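You operate a simulated robot arm through the tools that you are given. There is no shell and no other tool. Be economical: measure what you need, move in short steps, check, and stop when the job is done.

You are at the controls of a simulated robot arm. One attempt, no reset.

TASK
Rinse the black probe, then zero the meter in the green check pot.
Fine: rinse till the crust is gone; turn the blue knob till the meter shows the pot's figure (green 0.5, yellow 1.5); probe back in the grey holder.

The check looks at the end state, three seconds after you hand in, the way a careful person would. Anything else that was tipped, shoved, dropped, spilled or broken makes it a failure.

THE ROBOT
A 6-joint arm with a two-finger parallel gripper, fixed in place. Base frame: the origin is at the foot of the arm, x ahead of it, y to its left, z up; the work surface is at about z = 860. Lengths are in mm, angles in rad, forces in N, time in s.
With the tool pointing down near the work surface it reaches from about 260 to 680 mm from the base axis. Its first joint turns from -1.152 to 1.152 rad. Payload 2.9 kg.
The tool frame sits at the grasp point between the pads (the TCP): z along the fingers, y along the line on which they close. The tips reach 30 mm beyond it. Largest opening 110 mm; finger width 20, thickness 10; the body of the gripper, 48 by 112 mm, starts 55 mm behind the TCP.
Orientation is that of the tool frame in the base frame, as [roll, pitch, yaw] about the fixed x, y, z axes, in that order (R = Rz(yaw) Ry(pitch) Rx(roll)). With the fingers straight down and closing along the base's y, the tool's x points along the base's -x, its y along +y and its z along -z.

THE INTERFACE
- The arm moves only by the tool servo_tool. Its argument "steps" is a list of rows, each a list of 7 numbers: the turn, a rotation vector about the base's x, y, z in rad, then the shift along the base's x, y, z in mm, then the opening, from 0 (shut) to 1 (fully open). In form: [[ax, ay, az, x, y, z, grip], ...]. A call has 1 to 20 rows; each row is the pose to reach, as a shift and turn from the pose commanded when the call began. A row lasts 0.2 s, in which the tool goes at most 50 mm and 0.15 rad; a call with a longer step from one row to the next is refused whole, and so is a gripper value outside its range. A pose out of reach is approached as far as the arm can. The call stops where the force on the tool passes 40 N (or 10 N more than at its start, if that is more) or the arm is blocked; 0.2 s more then pass. Each finger travels about 108 mm/s and halts on what it meets, pressing with about 45 N; the grip force reading is that of the motor and also rises with nothing between the fingers. The clock runs only during rows and for 0.2 s after the last one: add rows that repeat a pose to give the fingers time. The reply holds the time, the measured pose of the TCP, the force on the tool along the base axes, the opening and the grip force, in the units named above and with some noise.
- Cameras (640 x 400 px; columns grow to the right, rows downward): "scene" is fixed at [74.7, 428.9, 1397.6]; the picture's right is [-0.79, -0.61, 0.00], its down [-0.27, 0.35, -0.90] and it looks along [0.55, -0.71, -0.44] (base axes); focal length 269 px, centre (320, 200). "wrist" rides on the gripper at [72, 17, -103] in the tool frame; the picture's right is [-0.23, 0.97, 0.00], its down [-0.76, -0.18, -0.62] and it looks along [-0.61, -0.14, 0.78] (tool axes); focal length 222 px, centre (320, 200). There is no depth. A picture from a camera that has moved, and an enlarged one, comes with that camera's place and axes in the base frame and with its lens.
- snapshot(camera): a new picture of that camera. It takes no simulated time.
- enlarge(camera, box): a new picture of the part [left, top, right, bottom] of that camera's present view, enlarged. It takes no simulated time.
- sign_off(): hands the job in; it is judged then, once.

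Go step by step. Nothing tells you positions but the pictures and the camera data: compare them with the known pose of the tool, close in by small moves and look again before you grip or let go. The budget is 120 turns and 76 pictures, counting those below and the enlarged ones. Unless the task says otherwise, let go and move clear before handing in, and close with one line.

The tools are called after "Call:" as name(argument=value, ...) on one line, values as JSON. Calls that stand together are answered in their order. servo_tool: Moves the arm, as the interface text tells. Its arguments: {"type":"object","properties":{"steps":{"type":"array"}},"required":["steps"]} The other tools are called the same way: snapshot (camera) takes a picture; enlarge (camera, box) takes an enlarged picture of a part of a camera's view; sign_off () hands the job in.

At the start:

```text
time: 0.0
tcp_pos: [338.7, -190.4, 1309.4]
tcp_rot: [-3.14, -0.001, -3.141]
wrist_force: [-0.3, -0.6, 0.2]
gripper_width: 110.2
grasp_force: 0.1
```

scene: 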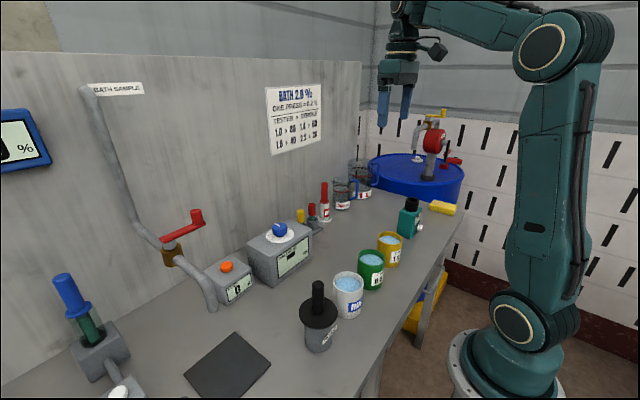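
wrist: 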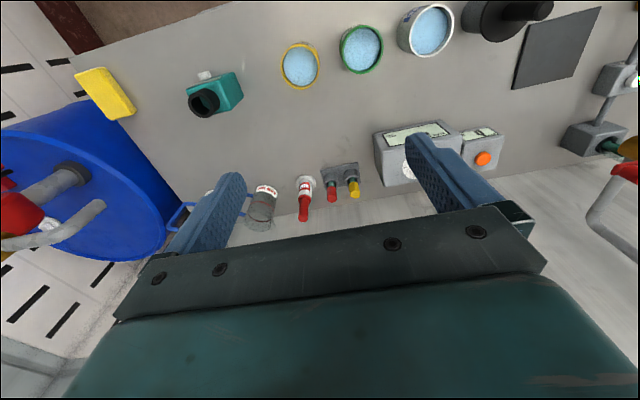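

I see a bench with a black probe in a grey holder, a white rinse pot, green and yellow check pots, and a meter with a blue knob. I'll look closer at these first.

Call:
enlarge(camera="scene", box=[280, 200, 440, 360])

Call:
enlarge(camera="scene", box=[200, 170, 360, 310])

Call:
enlarge(camera="wrist", box=[270, 0, 620, 220])

```text
2.50 times, centred on (360, 280) of scene
camera zoom: at [74.7, 428.9, 1397.6], right [-0.79, -0.61, 0.0], down [-0.27, 0.35, -0.9], along [0.55, -0.71, -0.44], focal length 672 px, centre (220, 0)
```

zoom: 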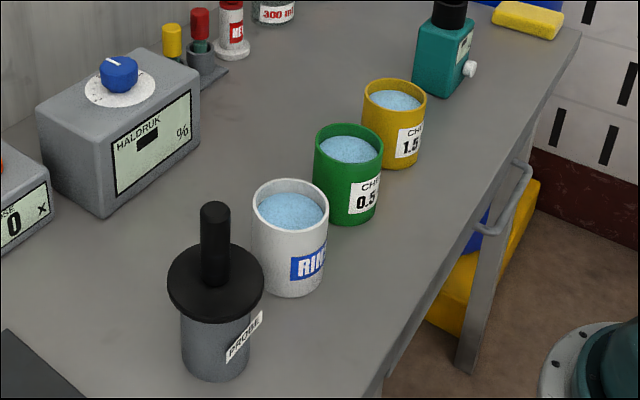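

```text
2.86 times, centred on (280, 240) of scene
camera zoom: at [74.7, 428.9, 1397.6], right [-0.79, -0.61, 0.0], down [-0.27, 0.35, -0.9], along [0.55, -0.71, -0.44], focal length 768 px, centre (434, 86)
```

zoom: 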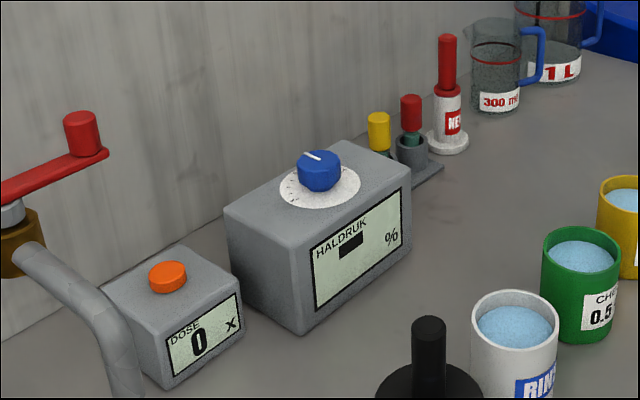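

```text
1.82 times, centred on (445, 110) of wrist
camera zoom: at [264.7, -174.5, 1413.5], right [0.23, 0.97, 0.0], down [0.76, -0.18, 0.62], along [0.61, -0.14, -0.78], focal length 404 px, centre (93, 364)
```

zoom: 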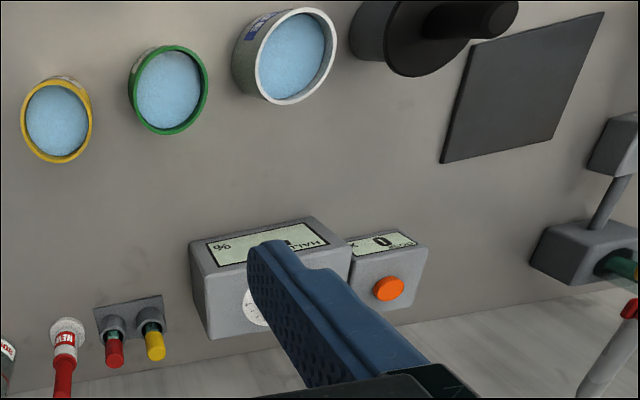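

The probe handle is at about (320,119), top at z≈1025. The rinse pot is near (317,5), the green pot near (317,-110), and the knob roughly (580,-30,970). I'll move above the probe and check from the wrist camera.

Call:
servo_tool(steps=[[0, 0, 0, -2.3, 38.7, -13.6, 0.8], [0, 0, 0, -4.6, 77.4, -27.2, 0.7], [0, 0, 0, -7, 116, -41, 0.7], [0, 0, 0, -9.3, 155, -54.5, 0.7], [0, 0, 0, -11.6, 193.5, -68, 0.7], [0, 0, 0, -14, 232, -82, 0.7], [0, 0, 0, -16.3, 271, -95, 0.7], [0, 0, 0, -18.7, 309.4, -109.4, 0.7], [0, 0, 0, -18.7, 309.4, -149.4, 0.7], [0, 0, 0, -18.7, 309.4, -179.4, 0.7]])

Call:
snapshot(camera="wrist")

Call:
snapshot(camera="scene")

```text
time: 2.2
tcp_pos: [318.4, 114.3, 1130.1]
tcp_rot: [-3.14, 0.001, -3.141]
wrist_force: [0.1, 0.4, 0.4]
gripper_width: 76.9
grasp_force: 0.0
```

```text
70 pictures are left
camera wrist: at [245.9, 131.3, 1233.6], right [0.23, 0.97, 0.0], down [0.76, -0.18, 0.62], along [0.61, -0.14, -0.78], focal length 222 px, centre (320, 200)
```

wrist: 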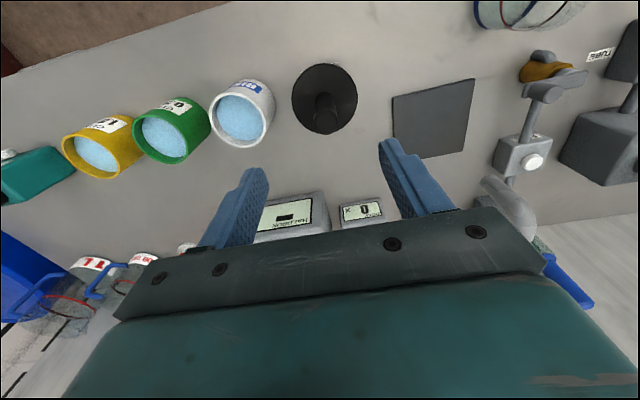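

```text
69 pictures are left
```

scene: 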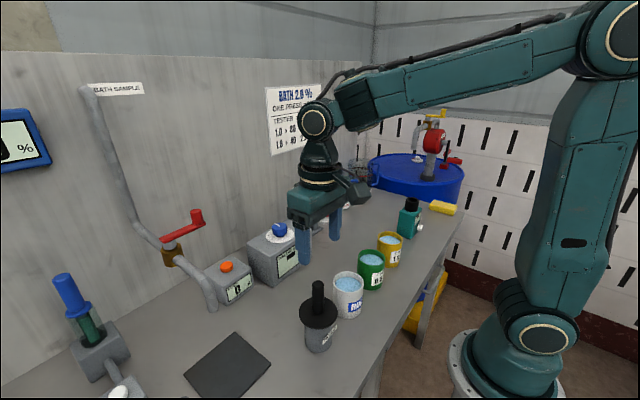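

The pictures agree: flange centre is near (318,120). I'll lower so the pads straddle the handle, then look.

Call:
servo_tool(steps=[[0, 0, 0, -1, 1, -30, 0.7], [0, 0, 0, -1, 1, -60, 0.7], [0, 0, 0, -1, 1, -85, 0.7], [0, 0, 0, -1, 1, -85, 0.7]])

Call:
snapshot(camera="wrist")

Call:
enlarge(camera="scene", box=[240, 200, 400, 360])

```text
time: 3.2
tcp_pos: [316.5, 120.4, 1045.8]
tcp_rot: [-3.139, -0.001, -3.14]
wrist_force: [-0.6, -0.4, -0.3]
gripper_width: 77.2
grasp_force: 0.0
```

```text
68 pictures are left
camera wrist: at [244.1, 135.9, 1149.7], right [0.23, 0.97, 0.0], down [0.76, -0.18, 0.62], along [0.61, -0.14, -0.78], focal length 222 px, centre (320, 200)
```

wrist: 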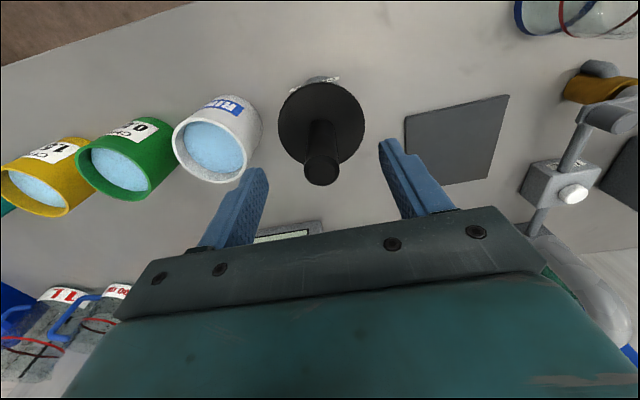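

```text
2.50 times, centred on (320, 280) of scene
camera zoom: at [74.7, 428.9, 1397.6], right [-0.79, -0.61, 0.0], down [-0.27, 0.35, -0.9], along [0.55, -0.71, -0.44], focal length 672 px, centre (320, 0)
```

zoom: 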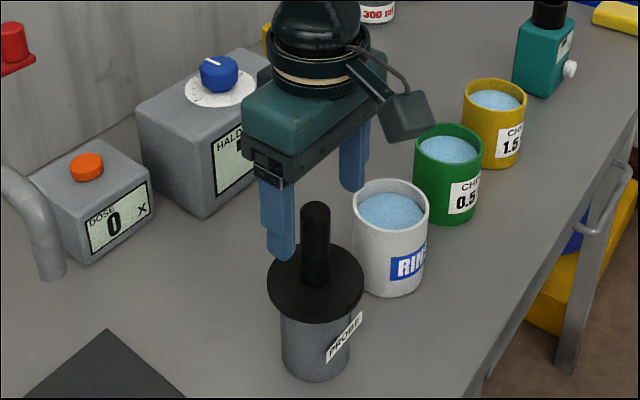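

The handle axis is confirmed at (318,120), top z≈1026. I'll descend to z≈995 and close.

Call:
servo_tool(steps=[[0, 0, 0, 1, 0, -25, 0.6], [0, 0, 0, 1, 0, -50, 0.6], [0, 0, 0, 1, 0, -50, 0.4], [0, 0, 0, 1, 0, -50, 0.25], [0, 0, 0, 1, 0, -50, 0.1], [0, 0, 0, 1, 0, -50, 0.1], [0, 0, 0, 1, 0, -50, 0.1]])

Call:
enlarge(camera="scene", box=[240, 200, 400, 360])

```text
time: 4.8
tcp_pos: [317.7, 118.0, 994.1]
tcp_rot: [-3.141, 0.0, 3.141]
wrist_force: [-0.1, 0.2, 1.3]
gripper_width: 23.1
grasp_force: 45.1
```

```text
2.50 times, centred on (320, 280) of scene
camera zoom: at [74.7, 428.9, 1397.6], right [-0.79, -0.61, 0.0], down [-0.27, 0.35, -0.9], along [0.55, -0.71, -0.44], focal length 672 px, centre (320, 0)
```

zoom: 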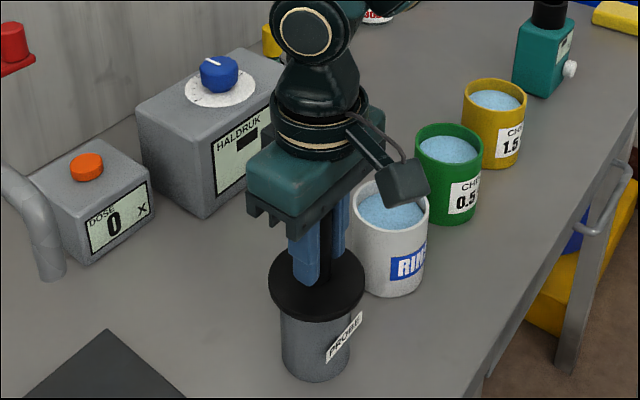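

Gripped at 23 mm. I'll lift straight up slowly.

Call:
servo_tool(steps=[[0, 0, 0, 0, 0, 15, 0.1], [0, 0, 0, 0, 0, 35, 0.1], [0, 0, 0, 0, 0, 60, 0.1], [0, 0, 0, 0, 0, 85, 0.1], [0, 0, 0, 0, 0, 110, 0.1], [0, 0, 0, 0, 0, 130, 0.1], [0, 0, 0, 0, 0, 130, 0.1]])

Call:
enlarge(camera="scene", box=[220, 160, 420, 360])

Call:
snapshot(camera="wrist")

```text
time: 6.4
tcp_pos: [318.1, 119.2, 1125.5]
tcp_rot: [-3.139, -0.002, 3.141]
wrist_force: [-0.6, -0.2, -0.3]
gripper_width: 23.0
grasp_force: 44.7
```

```text
2.00 times, centred on (320, 260) of scene
camera zoom: at [74.7, 428.9, 1397.6], right [-0.79, -0.61, 0.0], down [-0.27, 0.35, -0.9], along [0.55, -0.71, -0.44], focal length 538 px, centre (320, 80)
```

zoom: 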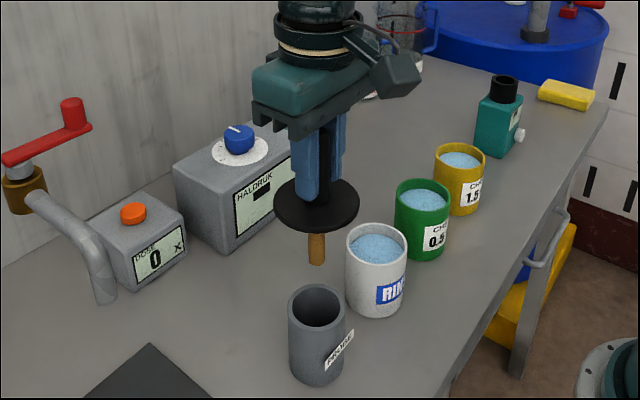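

```text
64 pictures are left
camera wrist: at [244.9, 134.5, 1229.0], right [0.23, 0.97, 0.0], down [0.76, -0.18, 0.62], along [0.61, -0.14, -0.78], focal length 222 px, centre (320, 200)
```

wrist: 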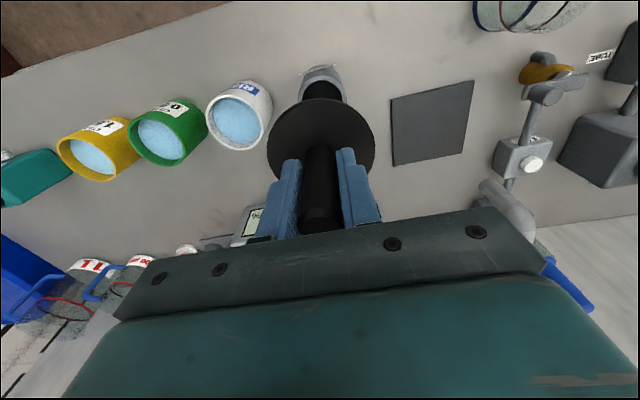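

The probe is out, with a brown crusted tip about 72 mm long. I estimate the rinse pot centre at (316,12), so I'll move above it and check.

Call:
servo_tool(steps=[[0, 0, 0, 0, -25, 5, 0.1], [0, 0, 0, 0, -50, 5, 0.1], [0, 0, 0, -1, -75, 5, 0.1], [0, 0, 0, -2, -95, 5, 0.1], [0, 0, 0, -2, -107, 5, 0.1], [0, 0, 0, -2, -107, 5, 0.1]])

Call:
enlarge(camera="scene", box=[270, 180, 430, 340])

Call:
snapshot(camera="wrist")

```text
time: 7.8
tcp_pos: [317.6, 12.6, 1129.4]
tcp_rot: [-3.139, -0.001, 3.141]
wrist_force: [-0.1, 0.0, -2.1]
gripper_width: 22.8
grasp_force: 44.7
```

```text
2.50 times, centred on (350, 260) of scene
camera zoom: at [74.7, 428.9, 1397.6], right [-0.79, -0.61, 0.0], down [-0.27, 0.35, -0.9], along [0.55, -0.71, -0.44], focal length 672 px, centre (245, 50)
```

zoom: 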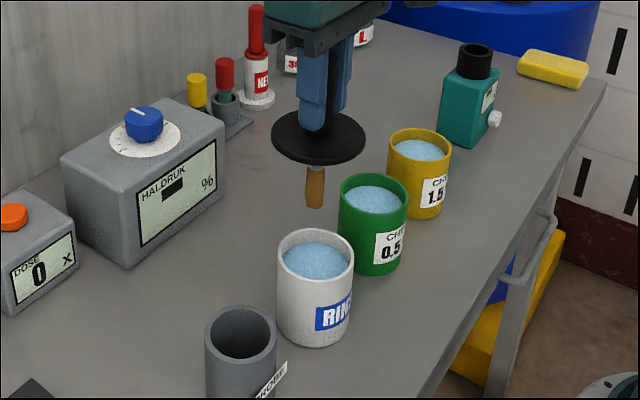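

```text
62 pictures are left
camera wrist: at [244.6, 29.0, 1233.0], right [0.23, 0.97, 0.0], down [0.76, -0.18, 0.62], along [0.61, -0.14, -0.78], focal length 222 px, centre (320, 200)
```

wrist: 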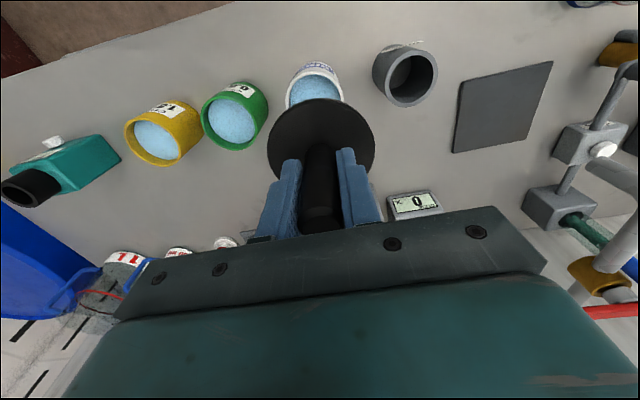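

The tip is nearly over the rinse pot. I'll shift about (-3,-4) and lower the tip into the water, keeping the flange just above the rim.

Call:
servo_tool(steps=[[0, 0, 0, -3, -4, -20, 0.1], [0, 0, 0, -3, -4, -45, 0.1], [0, 0, 0, -3, -4, -70, 0.1], [0, 0, 0, -3, -4, -90, 0.1], [0, 0, 0, -3, -4, -105, 0.1], [0, 0, 0, -3, -4, -112, 0.1], [0, 0, 0, -3, -4, -112, 0.1]])

Call:
enlarge(camera="scene", box=[270, 180, 430, 340])

```text
time: 9.4
tcp_pos: [314.0, 6.1, 1017.6]
tcp_rot: [-3.139, 0.001, 3.141]
wrist_force: [0.8, -0.5, -0.7]
gripper_width: 22.9
grasp_force: 45.1
```

```text
2.50 times, centred on (350, 260) of scene
camera zoom: at [74.7, 428.9, 1397.6], right [-0.79, -0.61, 0.0], down [-0.27, 0.35, -0.9], along [0.55, -0.71, -0.44], focal length 672 px, centre (245, 50)
```

zoom: 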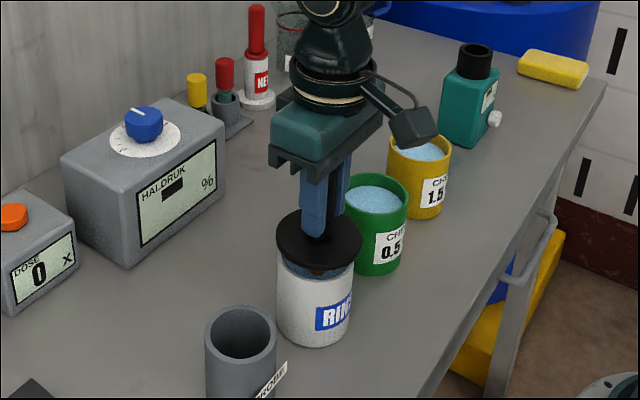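

The tip is submerged and there's still a gap under the flange. I'll lower slightly and swirl gently.

Call:
servo_tool(steps=[[0, 0, 0, 0, 0, -8, 0.1], [0, 0, 0, 6, 0, -8, 0.1], [0, 0, 0, 4, 4, -8, 0.1], [0, 0, 0, 0, 6, -8, 0.1], [0, 0, 0, -4, 4, -8, 0.1], [0, 0, 0, -6, 0, -8, 0.1], [0, 0, 0, -4, -4, -8, 0.1], [0, 0, 0, 0, -6, -8, 0.1], [0, 0, 0, 4, -4, -8, 0.1], [0, 0, 0, 6, 0, -8, 0.1], [0, 0, 0, 4, 4, -8, 0.1], [0, 0, 0, 0, 6, -8, 0.1], [0, 0, 0, -4, 4, -8, 0.1], [0, 0, 0, -6, 0, -8, 0.1], [0, 0, 0, -4, -4, -8, 0.1], [0, 0, 0, 0, -6, -8, 0.1], [0, 0, 0, 4, -4, -8, 0.1], [0, 0, 0, 6, 0, -8, 0.1], [0, 0, 0, 0, 0, -8, 0.1], [0, 0, 0, 0, 0, -8, 0.1]])

Call:
servo_tool(steps=[[0, 0, 0, 0, 0, 10, 0.1], [0, 0, 0, 0, 0, 35, 0.1], [0, 0, 0, 0, 0, 60, 0.1], [0, 0, 0, 0, 0, 85, 0.1], [0, 0, 0, 0, 0, 110, 0.1], [0, 0, 0, 0, 0, 120, 0.1], [0, 0, 0, 0, 0, 120, 0.1]])

Call:
enlarge(camera="scene", box=[270, 180, 430, 340])

```text
time: 13.6
tcp_pos: [313.3, 7.3, 1011.1]
tcp_rot: [-3.14, 0.0, -3.141]
wrist_force: [0.0, 0.4, 0.0]
gripper_width: 22.9
grasp_force: 45.2
```

```text
time: 15.2
tcp_pos: [314.5, 10.5, 1131.3]
tcp_rot: [-3.141, 0.0, 3.141]
wrist_force: [-0.4, 0.0, -0.2]
gripper_width: 22.7
grasp_force: 44.9
```

```text
2.50 times, centred on (350, 260) of scene
camera zoom: at [74.7, 428.9, 1397.6], right [-0.79, -0.61, 0.0], down [-0.27, 0.35, -0.9], along [0.55, -0.71, -0.44], focal length 672 px, centre (245, 50)
```

zoom: 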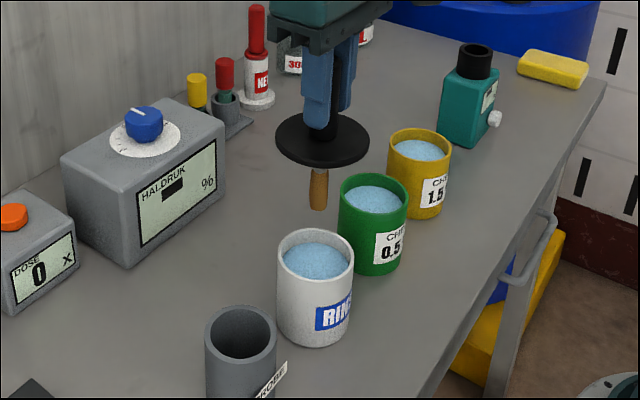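

The tip still looks brown, so I'll look closer.

Call:
enlarge(camera="scene", box=[330, 210, 370, 240])

```text
13.33 times, centred on (350, 225) of scene
camera zoom: at [74.7, 428.9, 1397.6], right [-0.79, -0.61, 0.0], down [-0.27, 0.35, -0.9], along [0.55, -0.71, -0.44], focal length 3585 px, centre (-80, -133)
```

zoom: 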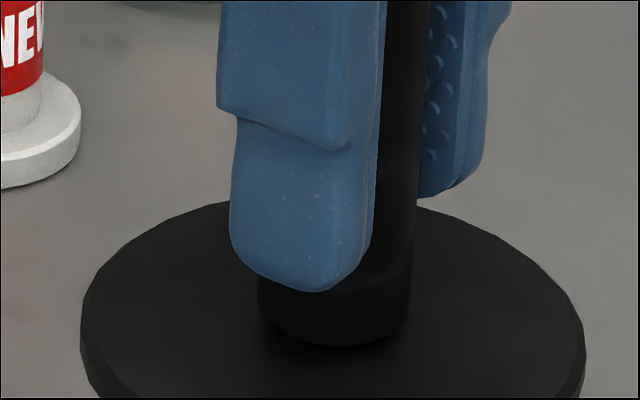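

Call:
enlarge(camera="scene", box=[330, 240, 370, 270])

```text
13.33 times, centred on (350, 255) of scene
camera zoom: at [74.7, 428.9, 1397.6], right [-0.79, -0.61, 0.0], down [-0.27, 0.35, -0.9], along [0.55, -0.71, -0.44], focal length 3585 px, centre (-80, -533)
```

zoom: 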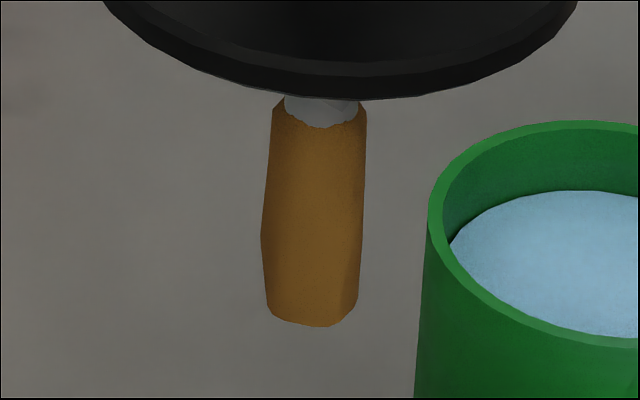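

Crust remains, and its top may not have been fully under water. I'll dip again, deeper, and rinse longer.

Call:
servo_tool(steps=[[0, 0, 0, 0, -1, -30, 0.1], [0, 0, 0, 0, -1, -60, 0.1], [0, 0, 0, 0, -1, -90, 0.1], [0, 0, 0, 0, -1, -112, 0.1], [0, 0, 0, 0, -1, -120, 0.1], [0, 0, 0, 0, -1, -123, 0.1], [0, 0, 0, 0, -1, -123, 0.1]])

Call:
enlarge(camera="scene", box=[320, 250, 380, 320])

```text
time: 16.8
tcp_pos: [313.4, 6.8, 1006.3]
tcp_rot: [-3.14, -0.002, -3.141]
wrist_force: [-0.2, 0.2, -0.4]
gripper_width: 22.8
grasp_force: 44.5
```

```text
5.71 times, centred on (350, 285) of scene
camera zoom: at [74.7, 428.9, 1397.6], right [-0.79, -0.61, 0.0], down [-0.27, 0.35, -0.9], along [0.55, -0.71, -0.44], focal length 1536 px, centre (149, -286)
```

zoom: 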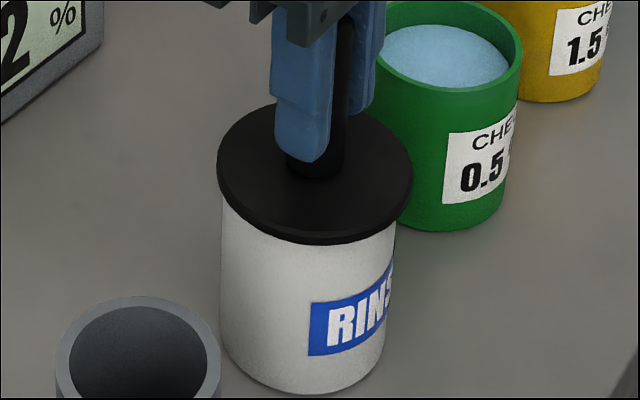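

The meter now shows a figure, so the probe reads as immersed at this depth. I'll swirl here.

Call:
servo_tool(steps=[[0, 0, 0, 6, 0, 0, 0.1], [0, 0, 0, 4, 4, 0, 0.1], [0, 0, 0, 0, 6, 0, 0.1], [0, 0, 0, -4, 4, 0, 0.1], [0, 0, 0, -6, 0, 0, 0.1], [0, 0, 0, -4, -4, 0, 0.1], [0, 0, 0, 0, -6, 0, 0.1], [0, 0, 0, 4, -4, 0, 0.1], [0, 0, 0, 6, 0, 0, 0.1], [0, 0, 0, 4, 4, 0, 0.1], [0, 0, 0, 0, 6, 0, 0.1], [0, 0, 0, -4, 4, 0, 0.1], [0, 0, 0, -6, 0, 0, 0.1], [0, 0, 0, -4, -4, 0, 0.1], [0, 0, 0, 0, -6, 0, 0.1], [0, 0, 0, 4, -4, 0, 0.1], [0, 0, 0, 6, 0, 0, 0.1], [0, 0, 0, 0, 0, 0, 0.1], [0, 0, 0, 0, 0, 0, 0.1]])

Call:
servo_tool(steps=[[0, 0, 0, 6, 0, 0, 0.1], [0, 0, 0, 4, 4, 0, 0.1], [0, 0, 0, 0, 6, 0, 0.1], [0, 0, 0, -4, 4, 0, 0.1], [0, 0, 0, -6, 0, 0, 0.1], [0, 0, 0, -4, -4, 0, 0.1], [0, 0, 0, 0, -6, 0, 0.1], [0, 0, 0, 4, -4, 0, 0.1], [0, 0, 0, 6, 0, 0, 0.1], [0, 0, 0, 4, 4, 0, 0.1], [0, 0, 0, 0, 6, 0, 0.1], [0, 0, 0, -4, 4, 0, 0.1], [0, 0, 0, -6, 0, 0, 0.1], [0, 0, 0, -4, -4, 0, 0.1], [0, 0, 0, 0, -6, 0, 0.1], [0, 0, 0, 4, -4, 0, 0.1], [0, 0, 0, 6, 0, 0, 0.1], [0, 0, 0, 0, 0, 0, 0.1], [0, 0, 0, 0, 0, 0, 0.1]])

Call:
servo_tool(steps=[[0, 0, 0, 0, 0, 10, 0.1], [0, 0, 0, 0, 0, 35, 0.1], [0, 0, 0, 0, 0, 60, 0.1], [0, 0, 0, 0, 0, 85, 0.1], [0, 0, 0, 0, 0, 110, 0.1], [0, 0, 0, 0, 0, 123, 0.1], [0, 0, 0, 0, 0, 123, 0.1]])

Call:
enlarge(camera="scene", box=[310, 230, 390, 280])

```text
time: 20.8
tcp_pos: [313.6, 8.2, 1006.4]
tcp_rot: [-3.14, 0.0, -3.141]
wrist_force: [0.9, -0.4, -1.5]
gripper_width: 22.6
grasp_force: 44.9
```

```text
time: 24.8
tcp_pos: [312.3, 7.8, 1007.6]
tcp_rot: [-3.14, 0.0, 3.141]
wrist_force: [0.2, 0.3, -0.8]
gripper_width: 22.5
grasp_force: 44.7
```

```text
time: 26.4
tcp_pos: [314.1, 7.3, 1130.7]
tcp_rot: [-3.14, 0.001, 3.141]
wrist_force: [-0.3, -0.7, -0.7]
gripper_width: 22.7
grasp_force: 45.5
```

```text
8.00 times, centred on (350, 255) of scene
camera zoom: at [74.7, 428.9, 1397.6], right [-0.79, -0.61, 0.0], down [-0.27, 0.35, -0.9], along [0.55, -0.71, -0.44], focal length 2151 px, centre (80, -240)
```

zoom: 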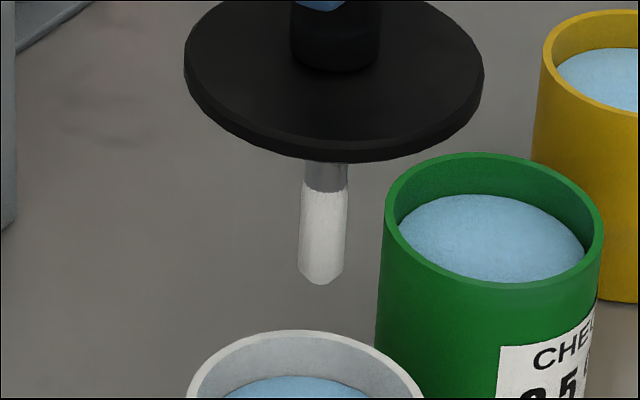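

The crust is gone and the tip is clean white. Next is the green pot, which I put at about (315,-103).

Call:
servo_tool(steps=[[0, 0, 0, 0, -25, 0, 0.1], [0, 0, 0, 0, -50, 0, 0.1], [0, 0, 0, 1, -75, 0, 0.1], [0, 0, 0, 1, -98, 0, 0.1], [0, 0, 0, 1, -111, 0, 0.1], [0, 0, 0, 1, -111, 0, 0.1]])

Call:
enlarge(camera="scene", box=[320, 200, 420, 300])

Call:
snapshot(camera="wrist")

```text
time: 27.8
tcp_pos: [315.8, -105.1, 1129.0]
tcp_rot: [-3.14, -0.001, 3.141]
wrist_force: [-0.2, 1.0, -1.2]
gripper_width: 22.7
grasp_force: 45.6
```

```text
4.00 times, centred on (370, 250) of scene
camera zoom: at [74.7, 428.9, 1397.6], right [-0.79, -0.61, 0.0], down [-0.27, 0.35, -0.9], along [0.55, -0.71, -0.44], focal length 1076 px, centre (120, 0)
```

zoom: 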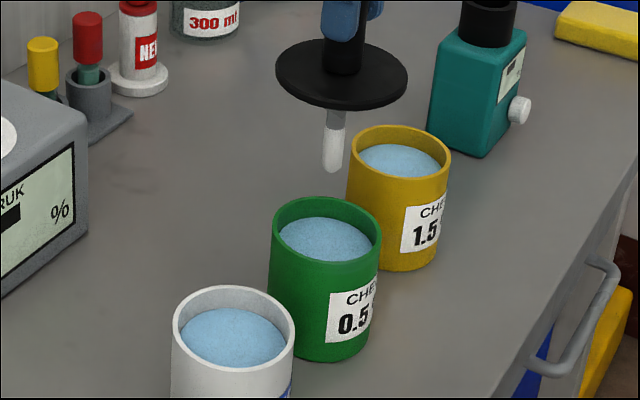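

```text
54 pictures are left
camera wrist: at [242.9, -89.0, 1232.9], right [0.23, 0.97, 0.0], down [0.76, -0.18, 0.62], along [0.61, -0.14, -0.78], focal length 222 px, centre (320, 200)
```

wrist: 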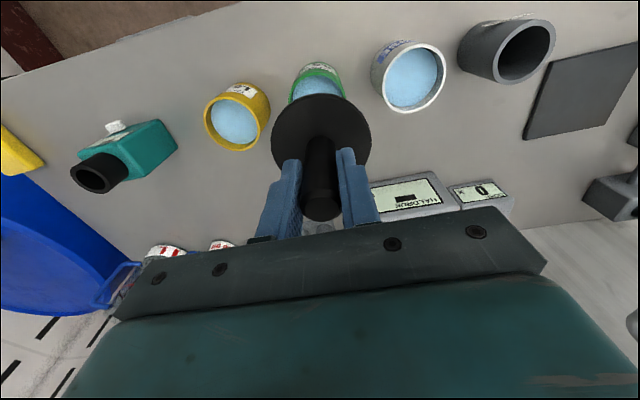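

Aligned over the green pot. I'll lower to just above the rim.

Call:
servo_tool(steps=[[0, 0, 0, 0, 0, -30, 0.1], [0, 0, 0, 0, 0, -60, 0.1], [0, 0, 0, 0, 0, -90, 0.1], [0, 0, 0, 0, 0, -110, 0.1], [0, 0, 0, 0, 0, -120, 0.1], [0, 0, 0, 0, 0, -123, 0.1], [0, 0, 0, 0, 0, -123, 0.1]])

Call:
enlarge(camera="scene", box=[340, 230, 400, 290])

Call:
enlarge(camera="scene", box=[240, 210, 320, 290])

```text
time: 29.2
tcp_pos: [317.0, -103.0, 1010.4]
tcp_rot: [-3.138, 0.007, 3.141]
wrist_force: [0.1, 1.5, 1.2]
gripper_width: 22.8
grasp_force: 45.4
stopped in row 6: the force on the tool passed its limit (the readings are from after the stop); the commanded pose is now the measured one
```

```text
6.67 times, centred on (370, 260) of scene
camera zoom: at [74.7, 428.9, 1397.6], right [-0.79, -0.61, 0.0], down [-0.27, 0.35, -0.9], along [0.55, -0.71, -0.44], focal length 1792 px, centre (-13, -200)
```

zoom: 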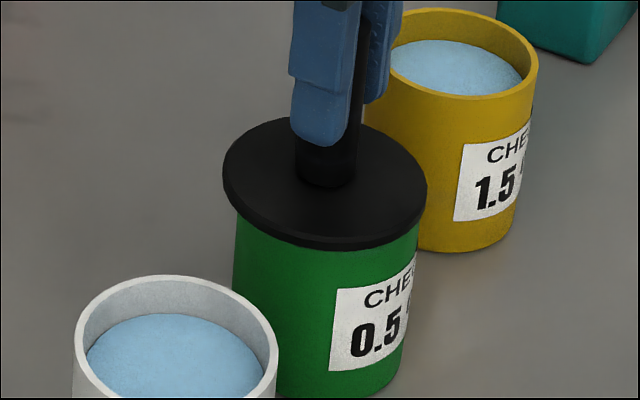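

```text
5.00 times, centred on (280, 250) of scene
camera zoom: at [74.7, 428.9, 1397.6], right [-0.79, -0.61, 0.0], down [-0.27, 0.35, -0.9], along [0.55, -0.71, -0.44], focal length 1344 px, centre (520, -50)
```

zoom: 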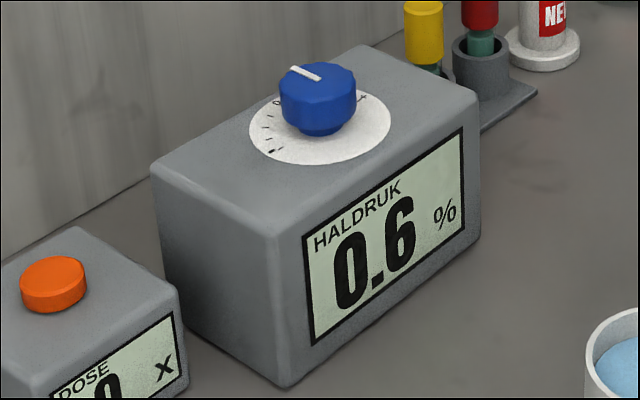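

The flange is resting centred on the green pot and the meter reads 0.6. I'll release and rise.

Call:
servo_tool(steps=[[0, 0, 0, 0, 0, 0, 0.25], [0, 0, 0, 0, 0, 0, 0.4], [0, 0, 0, 0, 0, 0, 0.5], [0, 0, 0, 0, 0, 0, 0.5]])

Call:
enlarge(camera="scene", box=[230, 200, 430, 320])

```text
time: 30.2
tcp_pos: [317.2, -104.2, 1010.1]
tcp_rot: [-3.14, 0.007, -3.141]
wrist_force: [0.0, 1.1, 0.3]
gripper_width: 55.5
grasp_force: 0.0
```

```text
3.20 times, centred on (330, 260) of scene
camera zoom: at [74.7, 428.9, 1397.6], right [-0.79, -0.61, 0.0], down [-0.27, 0.35, -0.9], along [0.55, -0.71, -0.44], focal length 860 px, centre (288, 8)
```

zoom: 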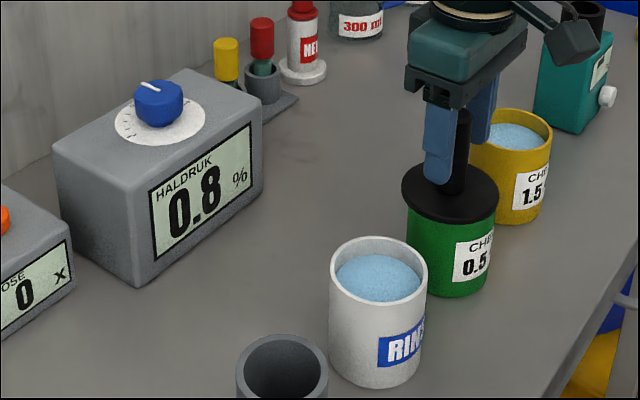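

Released; the reading is now 0.8 and may still be settling. I'll rise clear, then view the knob from above.

Call:
servo_tool(steps=[[0, 0, 0, 0, 0, 20, 0.5], [0, 0, 0, 0, 0, 50, 0.5], [0, 0, 0, 0, 0, 90, 0.5], [0, 0, 0, 0, 0, 130, 0.5], [0, 0, 0, 40, 15, 150, 0.5], [0, 0, 0, 80, 30, 150, 0.5], [0, 0, 0, 120, 45, 150, 0.5], [0, 0, 0, 150, 60, 150, 0.5], [0, 0, 0, 150, 60, 150, 0.5]])

Call:
snapshot(camera="wrist")

Call:
enlarge(camera="scene", box=[230, 200, 430, 320])

```text
time: 32.2
tcp_pos: [465.6, -46.3, 1161.1]
tcp_rot: [-3.14, 0.007, -3.141]
wrist_force: [-0.3, 0.1, 0.1]
gripper_width: 54.9
grasp_force: 0.1
```

```text
50 pictures are left
camera wrist: at [392.3, -29.6, 1265.3], right [0.23, 0.97, 0.0], down [0.76, -0.18, 0.63], along [0.61, -0.14, -0.78], focal length 222 px, centre (320, 200)
```

wrist: 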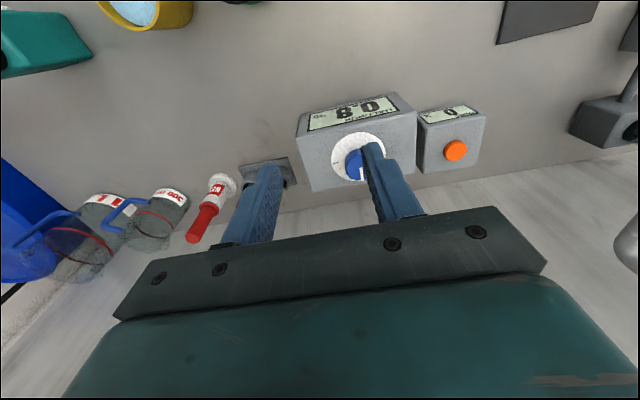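

```text
3.20 times, centred on (330, 260) of scene
camera zoom: at [74.7, 428.9, 1397.6], right [-0.79, -0.61, 0.0], down [-0.27, 0.35, -0.9], along [0.55, -0.71, -0.44], focal length 860 px, centre (288, 8)
```

zoom: 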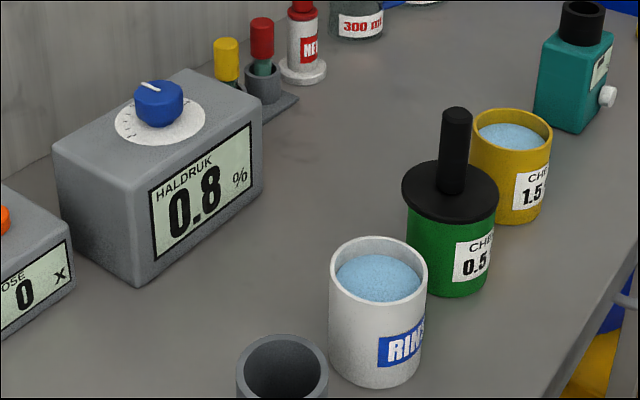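

Probe stands stably in the green pot; reading 0.8. I estimate the knob at (558,-9), top z≈995. I'll take a closer look at the dial.

Call:
enlarge(camera="scene", box=[260, 210, 310, 250])

Call:
servo_tool(steps=[[0, 0, 0, 30, 10, 0, 0.6], [0, 0, 0, 60, 25, 0, 0.7], [0, 0, 0, 92, 37, 0, 0.7], [0, 0, 0, 92, 37, -40, 0.7], [0, 0, 0, 92, 37, -80, 0.7], [0, 0, 0, 92, 37, -80, 0.7]])

Call:
snapshot(camera="wrist")

Call:
enlarge(camera="scene", box=[220, 170, 340, 290])

```text
10.00 times, centred on (285, 230) of scene
camera zoom: at [74.7, 428.9, 1397.6], right [-0.79, -0.61, 0.0], down [-0.27, 0.35, -0.9], along [0.55, -0.71, -0.44], focal length 2689 px, centre (670, -100)
```

zoom: 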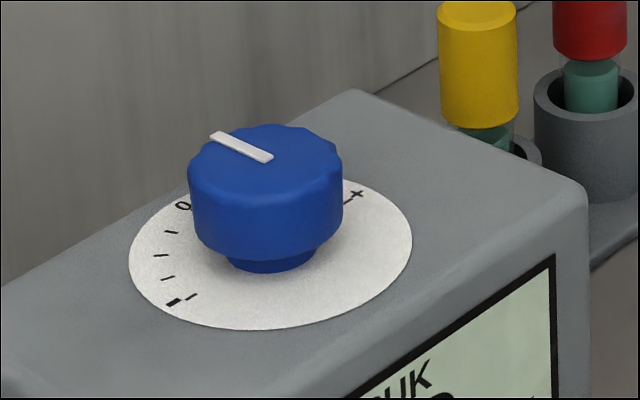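

```text
time: 33.6
tcp_pos: [560.3, -6.8, 1081.5]
tcp_rot: [-3.138, 0.006, -3.139]
wrist_force: [0.7, 0.4, -0.6]
gripper_width: 77.3
grasp_force: 0.0
```

```text
47 pictures are left
camera wrist: at [485.3, 8.9, 1185.3], right [0.23, 0.97, 0.0], down [0.76, -0.18, 0.63], along [0.61, -0.14, -0.78], focal length 222 px, centre (320, 200)
```

wrist: 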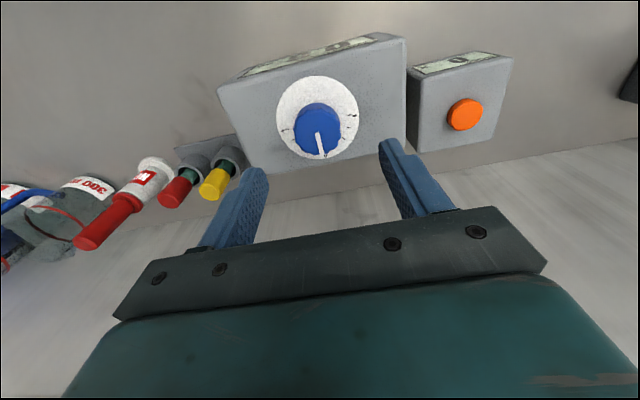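

```text
3.33 times, centred on (280, 230) of scene
camera zoom: at [74.7, 428.9, 1397.6], right [-0.79, -0.61, 0.0], down [-0.27, 0.35, -0.9], along [0.55, -0.71, -0.44], focal length 896 px, centre (453, 100)
```

zoom: 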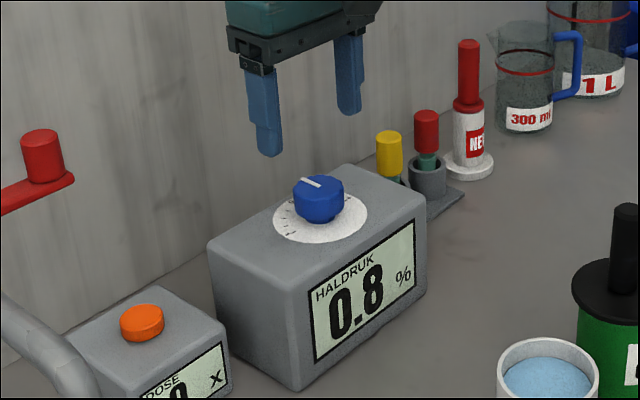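

Knob centre is about (556,-10), top z≈1003, with the pointer at 0 (+x) and "−" toward +y, so I need a counter-clockwise turn. I'll descend part way and check the centring.

Call:
servo_tool(steps=[[0, 0, 0, -2, -2, -25, 0.6], [0, 0, 0, -3, -2, -40, 0.6], [0, 0, 0, -3, -2, -40, 0.6]])

Call:
snapshot(camera="wrist")

Call:
enlarge(camera="scene", box=[240, 190, 320, 270])

```text
time: 34.4
tcp_pos: [556.0, -8.6, 1041.4]
tcp_rot: [-3.139, 0.009, -3.14]
wrist_force: [-0.8, 0.5, 0.0]
gripper_width: 65.8
grasp_force: 0.1
```

```text
45 pictures are left
camera wrist: at [482.3, 7.1, 1145.3], right [0.23, 0.97, 0.0], down [0.76, -0.18, 0.63], along [0.61, -0.14, -0.78], focal length 222 px, centre (320, 200)
```

wrist: 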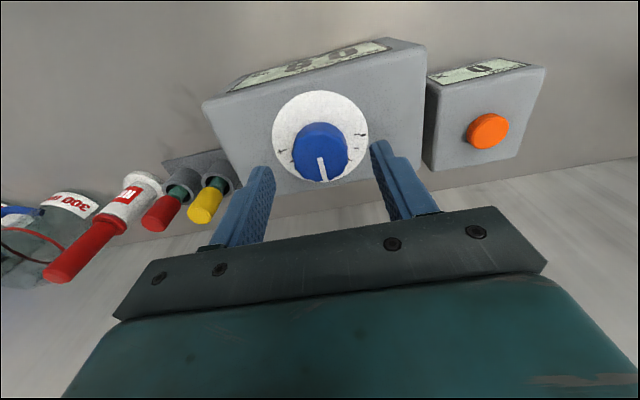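

```text
5.00 times, centred on (280, 230) of scene
camera zoom: at [74.7, 428.9, 1397.6], right [-0.79, -0.61, 0.0], down [-0.27, 0.35, -0.9], along [0.55, -0.71, -0.44], focal length 1344 px, centre (520, 50)
```

zoom: 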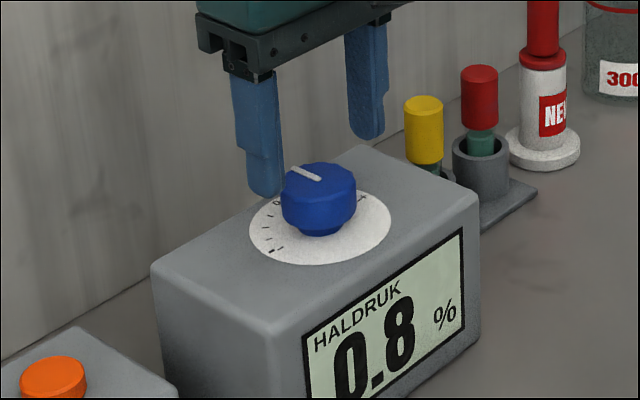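

The knob centre matches the TCP (555,-9). I'll descend to z≈1012 and close on the knob.

Call:
servo_tool(steps=[[0, 0, 0, -1, 0, -15, 0.6], [0, 0, 0, -1, 0, -29, 0.6], [0, 0, 0, -1, 0, -29, 0.5], [0, 0, 0, -1, 0, -29, 0.42], [0, 0, 0, -1, 0, -29, 0.36], [0, 0, 0, -1, 0, -29, 0.32], [0, 0, 0, -1, 0, -29, 0.3]])

Call:
enlarge(camera="scene", box=[240, 190, 320, 270])

Call:
snapshot(camera="wrist")

```text
time: 36.0
tcp_pos: [556.4, -9.8, 1013.3]
tcp_rot: [-3.14, 0.005, 3.14]
wrist_force: [-0.1, -9.0, -2.0]
gripper_width: 41.5
grasp_force: 45.2
```

```text
5.00 times, centred on (280, 230) of scene
camera zoom: at [74.7, 428.6, 1397.7], right [-0.79, -0.61, 0.0], down [-0.27, 0.35, -0.9], along [0.55, -0.71, -0.44], focal length 1344 px, centre (520, 50)
```

zoom: 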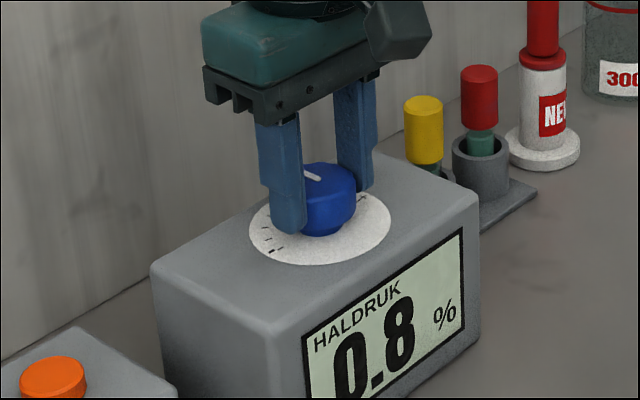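

```text
42 pictures are left
camera wrist: at [482.1, 6.4, 1115.9], right [0.23, 0.97, 0.0], down [0.76, -0.18, 0.63], along [0.61, -0.14, -0.78], focal length 222 px, centre (320, 200)
```

wrist: 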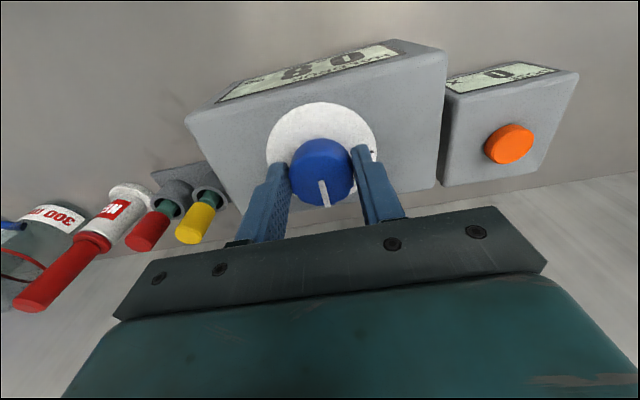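

Knob gripped, meter not moved. I'll turn it counter-clockwise by 0.15 rad, easing -1 mm in y, and read the meter.

Call:
servo_tool(steps=[[0, 0, 0.08, 0, -1, 0, 0.3], [0, 0, 0.15, 0, -1, 0, 0.3], [0, 0, 0.15, 0, -1, 0, 0.3]])

Call:
enlarge(camera="scene", box=[240, 190, 320, 270])

```text
time: 36.8
tcp_pos: [556.5, -10.3, 1011.7]
tcp_rot: [-3.14, 0.007, -2.991]
wrist_force: [0.6, -11.9, 6.1]
gripper_width: 41.4
grasp_force: 45.4
```

```text
5.00 times, centred on (280, 230) of scene
camera zoom: at [74.6, 428.6, 1397.7], right [-0.79, -0.61, 0.0], down [-0.27, 0.35, -0.9], along [0.55, -0.71, -0.44], focal length 1344 px, centre (520, 50)
```

zoom: 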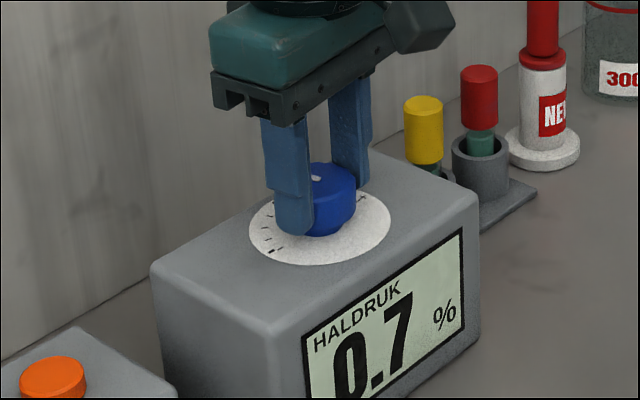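

Reads 0.7, so the direction is right. I'll turn 0.15 more, easing +1.5 mm in y since the side force grew.

Call:
servo_tool(steps=[[0, 0, 0.08, 0, 1, 0, 0.3], [0, 0, 0.15, 0, 1.5, 0, 0.3], [0, 0, 0.15, 0, 1.5, 0, 0.3]])

Call:
enlarge(camera="scene", box=[240, 190, 320, 270])

```text
time: 37.6
tcp_pos: [555.3, -11.1, 1012.6]
tcp_rot: [-3.137, 0.009, -2.844]
wrist_force: [-4.5, -26.7, 7.5]
gripper_width: 41.6
grasp_force: 44.7
```

```text
5.00 times, centred on (280, 230) of scene
camera zoom: at [74.4, 428.2, 1397.9], right [-0.79, -0.61, 0.0], down [-0.27, 0.35, -0.9], along [0.55, -0.71, -0.44], focal length 1344 px, centre (520, 50)
```

zoom: 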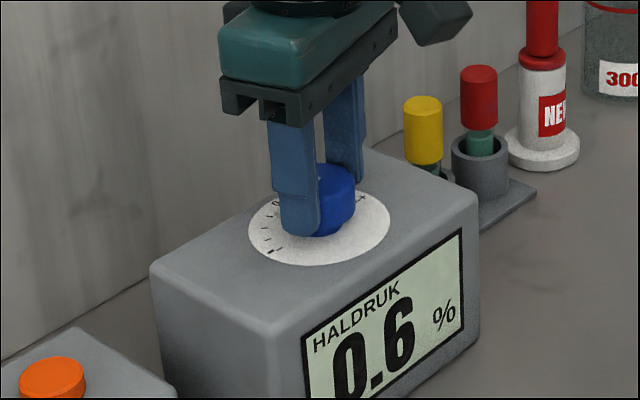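

Reads 0.6. Moving +y made the side force worse, so I'll ease -4 mm and turn another 0.15.

Call:
servo_tool(steps=[[0, 0, 0.0, 0, -2, 0, 0.3], [0, 0, 0.08, 0.5, -3.5, 0, 0.3], [0, 0, 0.15, 0.5, -3.5, 0, 0.3], [0, 0, 0.15, 0.5, -3.5, 0, 0.3]])

Call:
enlarge(camera="scene", box=[240, 190, 320, 270])

```text
time: 38.6
tcp_pos: [555.4, -11.6, 1011.8]
tcp_rot: [-3.138, 0.008, -2.688]
wrist_force: [7.5, -4.5, 11.6]
gripper_width: 41.4
grasp_force: 45.1
```

```text
5.00 times, centred on (280, 230) of scene
camera zoom: at [74.7, 428.8, 1397.7], right [-0.79, -0.61, 0.0], down [-0.27, 0.35, -0.9], along [0.55, -0.71, -0.44], focal length 1344 px, centre (520, 50)
```

zoom: 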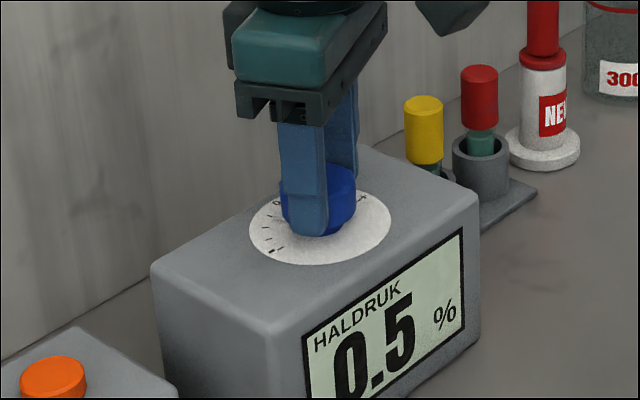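

Reads 0.5. I'll let it settle and check it is stable.

Call:
servo_tool(steps=[[0, 0, 0, 0, 0, 0, 0.3], [0, 0, 0, 0, 0, 0, 0.3], [0, 0, 0, 0, 0, 0, 0.3], [0, 0, 0, 0, 0, 0, 0.3], [0, 0, 0, 0, 0, 0, 0.3], [0, 0, 0, 0, 0, 0, 0.3], [0, 0, 0.05, 0, 0, 0, 0.3], [0, 0, 0.05, 0, 0, 0, 0.3], [0, 0, 0.05, 0, 0, 0, 0.3], [0, 0, 0.05, 0, 0, 0, 0.3]])

Call:
enlarge(camera="scene", box=[240, 190, 320, 270])

```text
time: 40.8
tcp_pos: [556.5, -12.4, 1011.9]
tcp_rot: [-3.139, 0.008, -2.639]
wrist_force: [17.1, 8.0, 12.6]
gripper_width: 41.4
grasp_force: 44.7
```

```text
5.00 times, centred on (280, 230) of scene
camera zoom: at [74.9, 429.1, 1397.5], right [-0.79, -0.61, 0.0], down [-0.27, 0.35, -0.9], along [0.55, -0.71, -0.44], focal length 1344 px, centre (520, 50)
```

zoom: 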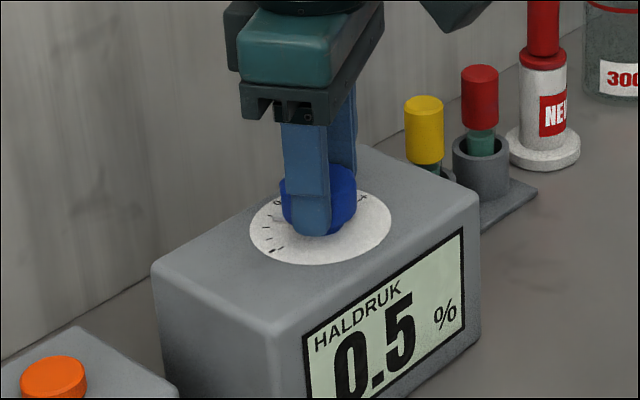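

Still 0.5. I'll relieve the side load and turn 0.05 further to find the edge of the band.

Call:
servo_tool(steps=[[0, 0, 0, 1.5, 0.7, 0.5, 0.3], [0, 0, 0.05, 1.5, 0.7, 0.5, 0.3], [0, 0, 0.05, 1.5, 0.7, 0.5, 0.3], [0, 0, 0.05, 1.5, 0.7, 0.5, 0.3], [0, 0, 0.05, 1.5, 0.7, 0.5, 0.3]])

Call:
enlarge(camera="scene", box=[240, 190, 320, 270])

```text
time: 42.0
tcp_pos: [556.1, -13.2, 1011.3]
tcp_rot: [-3.138, 0.002, -2.593]
wrist_force: [-7.0, -4.9, 19.7]
gripper_width: 41.5
grasp_force: 45.2
```

```text
5.00 times, centred on (280, 230) of scene
camera zoom: at [74.2, 428.8, 1397.7], right [-0.79, -0.61, 0.0], down [-0.27, 0.35, -0.9], along [0.55, -0.71, -0.44], focal length 1344 px, centre (520, 50)
```

zoom: 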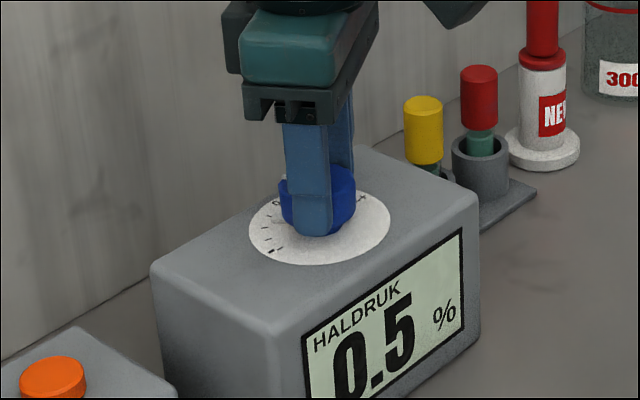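

0.5 holds from 0.45 to 0.55 rad, so the centre is about 0.5. I'll turn back 0.05, relieve, and check before releasing.

Call:
servo_tool(steps=[[0, 0, -0.05, -0.5, -0.5, 1, 0.3], [0, 0, -0.05, -0.5, -0.5, 1, 0.3], [0, 0, -0.05, -0.5, -0.5, 1, 0.3], [0, 0, -0.05, -0.5, -0.5, 1, 0.45], [0, 0, -0.05, -0.5, -0.5, 1, 0.6], [0, 0, -0.05, -0.5, -0.5, 1, 0.6]])

Call:
enlarge(camera="scene", box=[240, 190, 320, 270])

```text
time: 43.4
tcp_pos: [557.2, -13.2, 1013.0]
tcp_rot: [-3.141, 0.007, -2.641]
wrist_force: [0.2, -1.2, 0.1]
gripper_width: 65.9
grasp_force: 0.1
```

```text
5.00 times, centred on (280, 230) of scene
camera zoom: at [74.7, 428.9, 1397.6], right [-0.79, -0.61, 0.0], down [-0.27, 0.35, -0.9], along [0.55, -0.71, -0.44], focal length 1344 px, centre (520, 50)
```

zoom: 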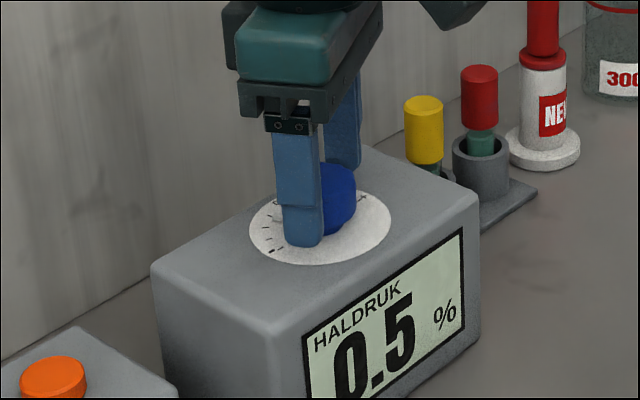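

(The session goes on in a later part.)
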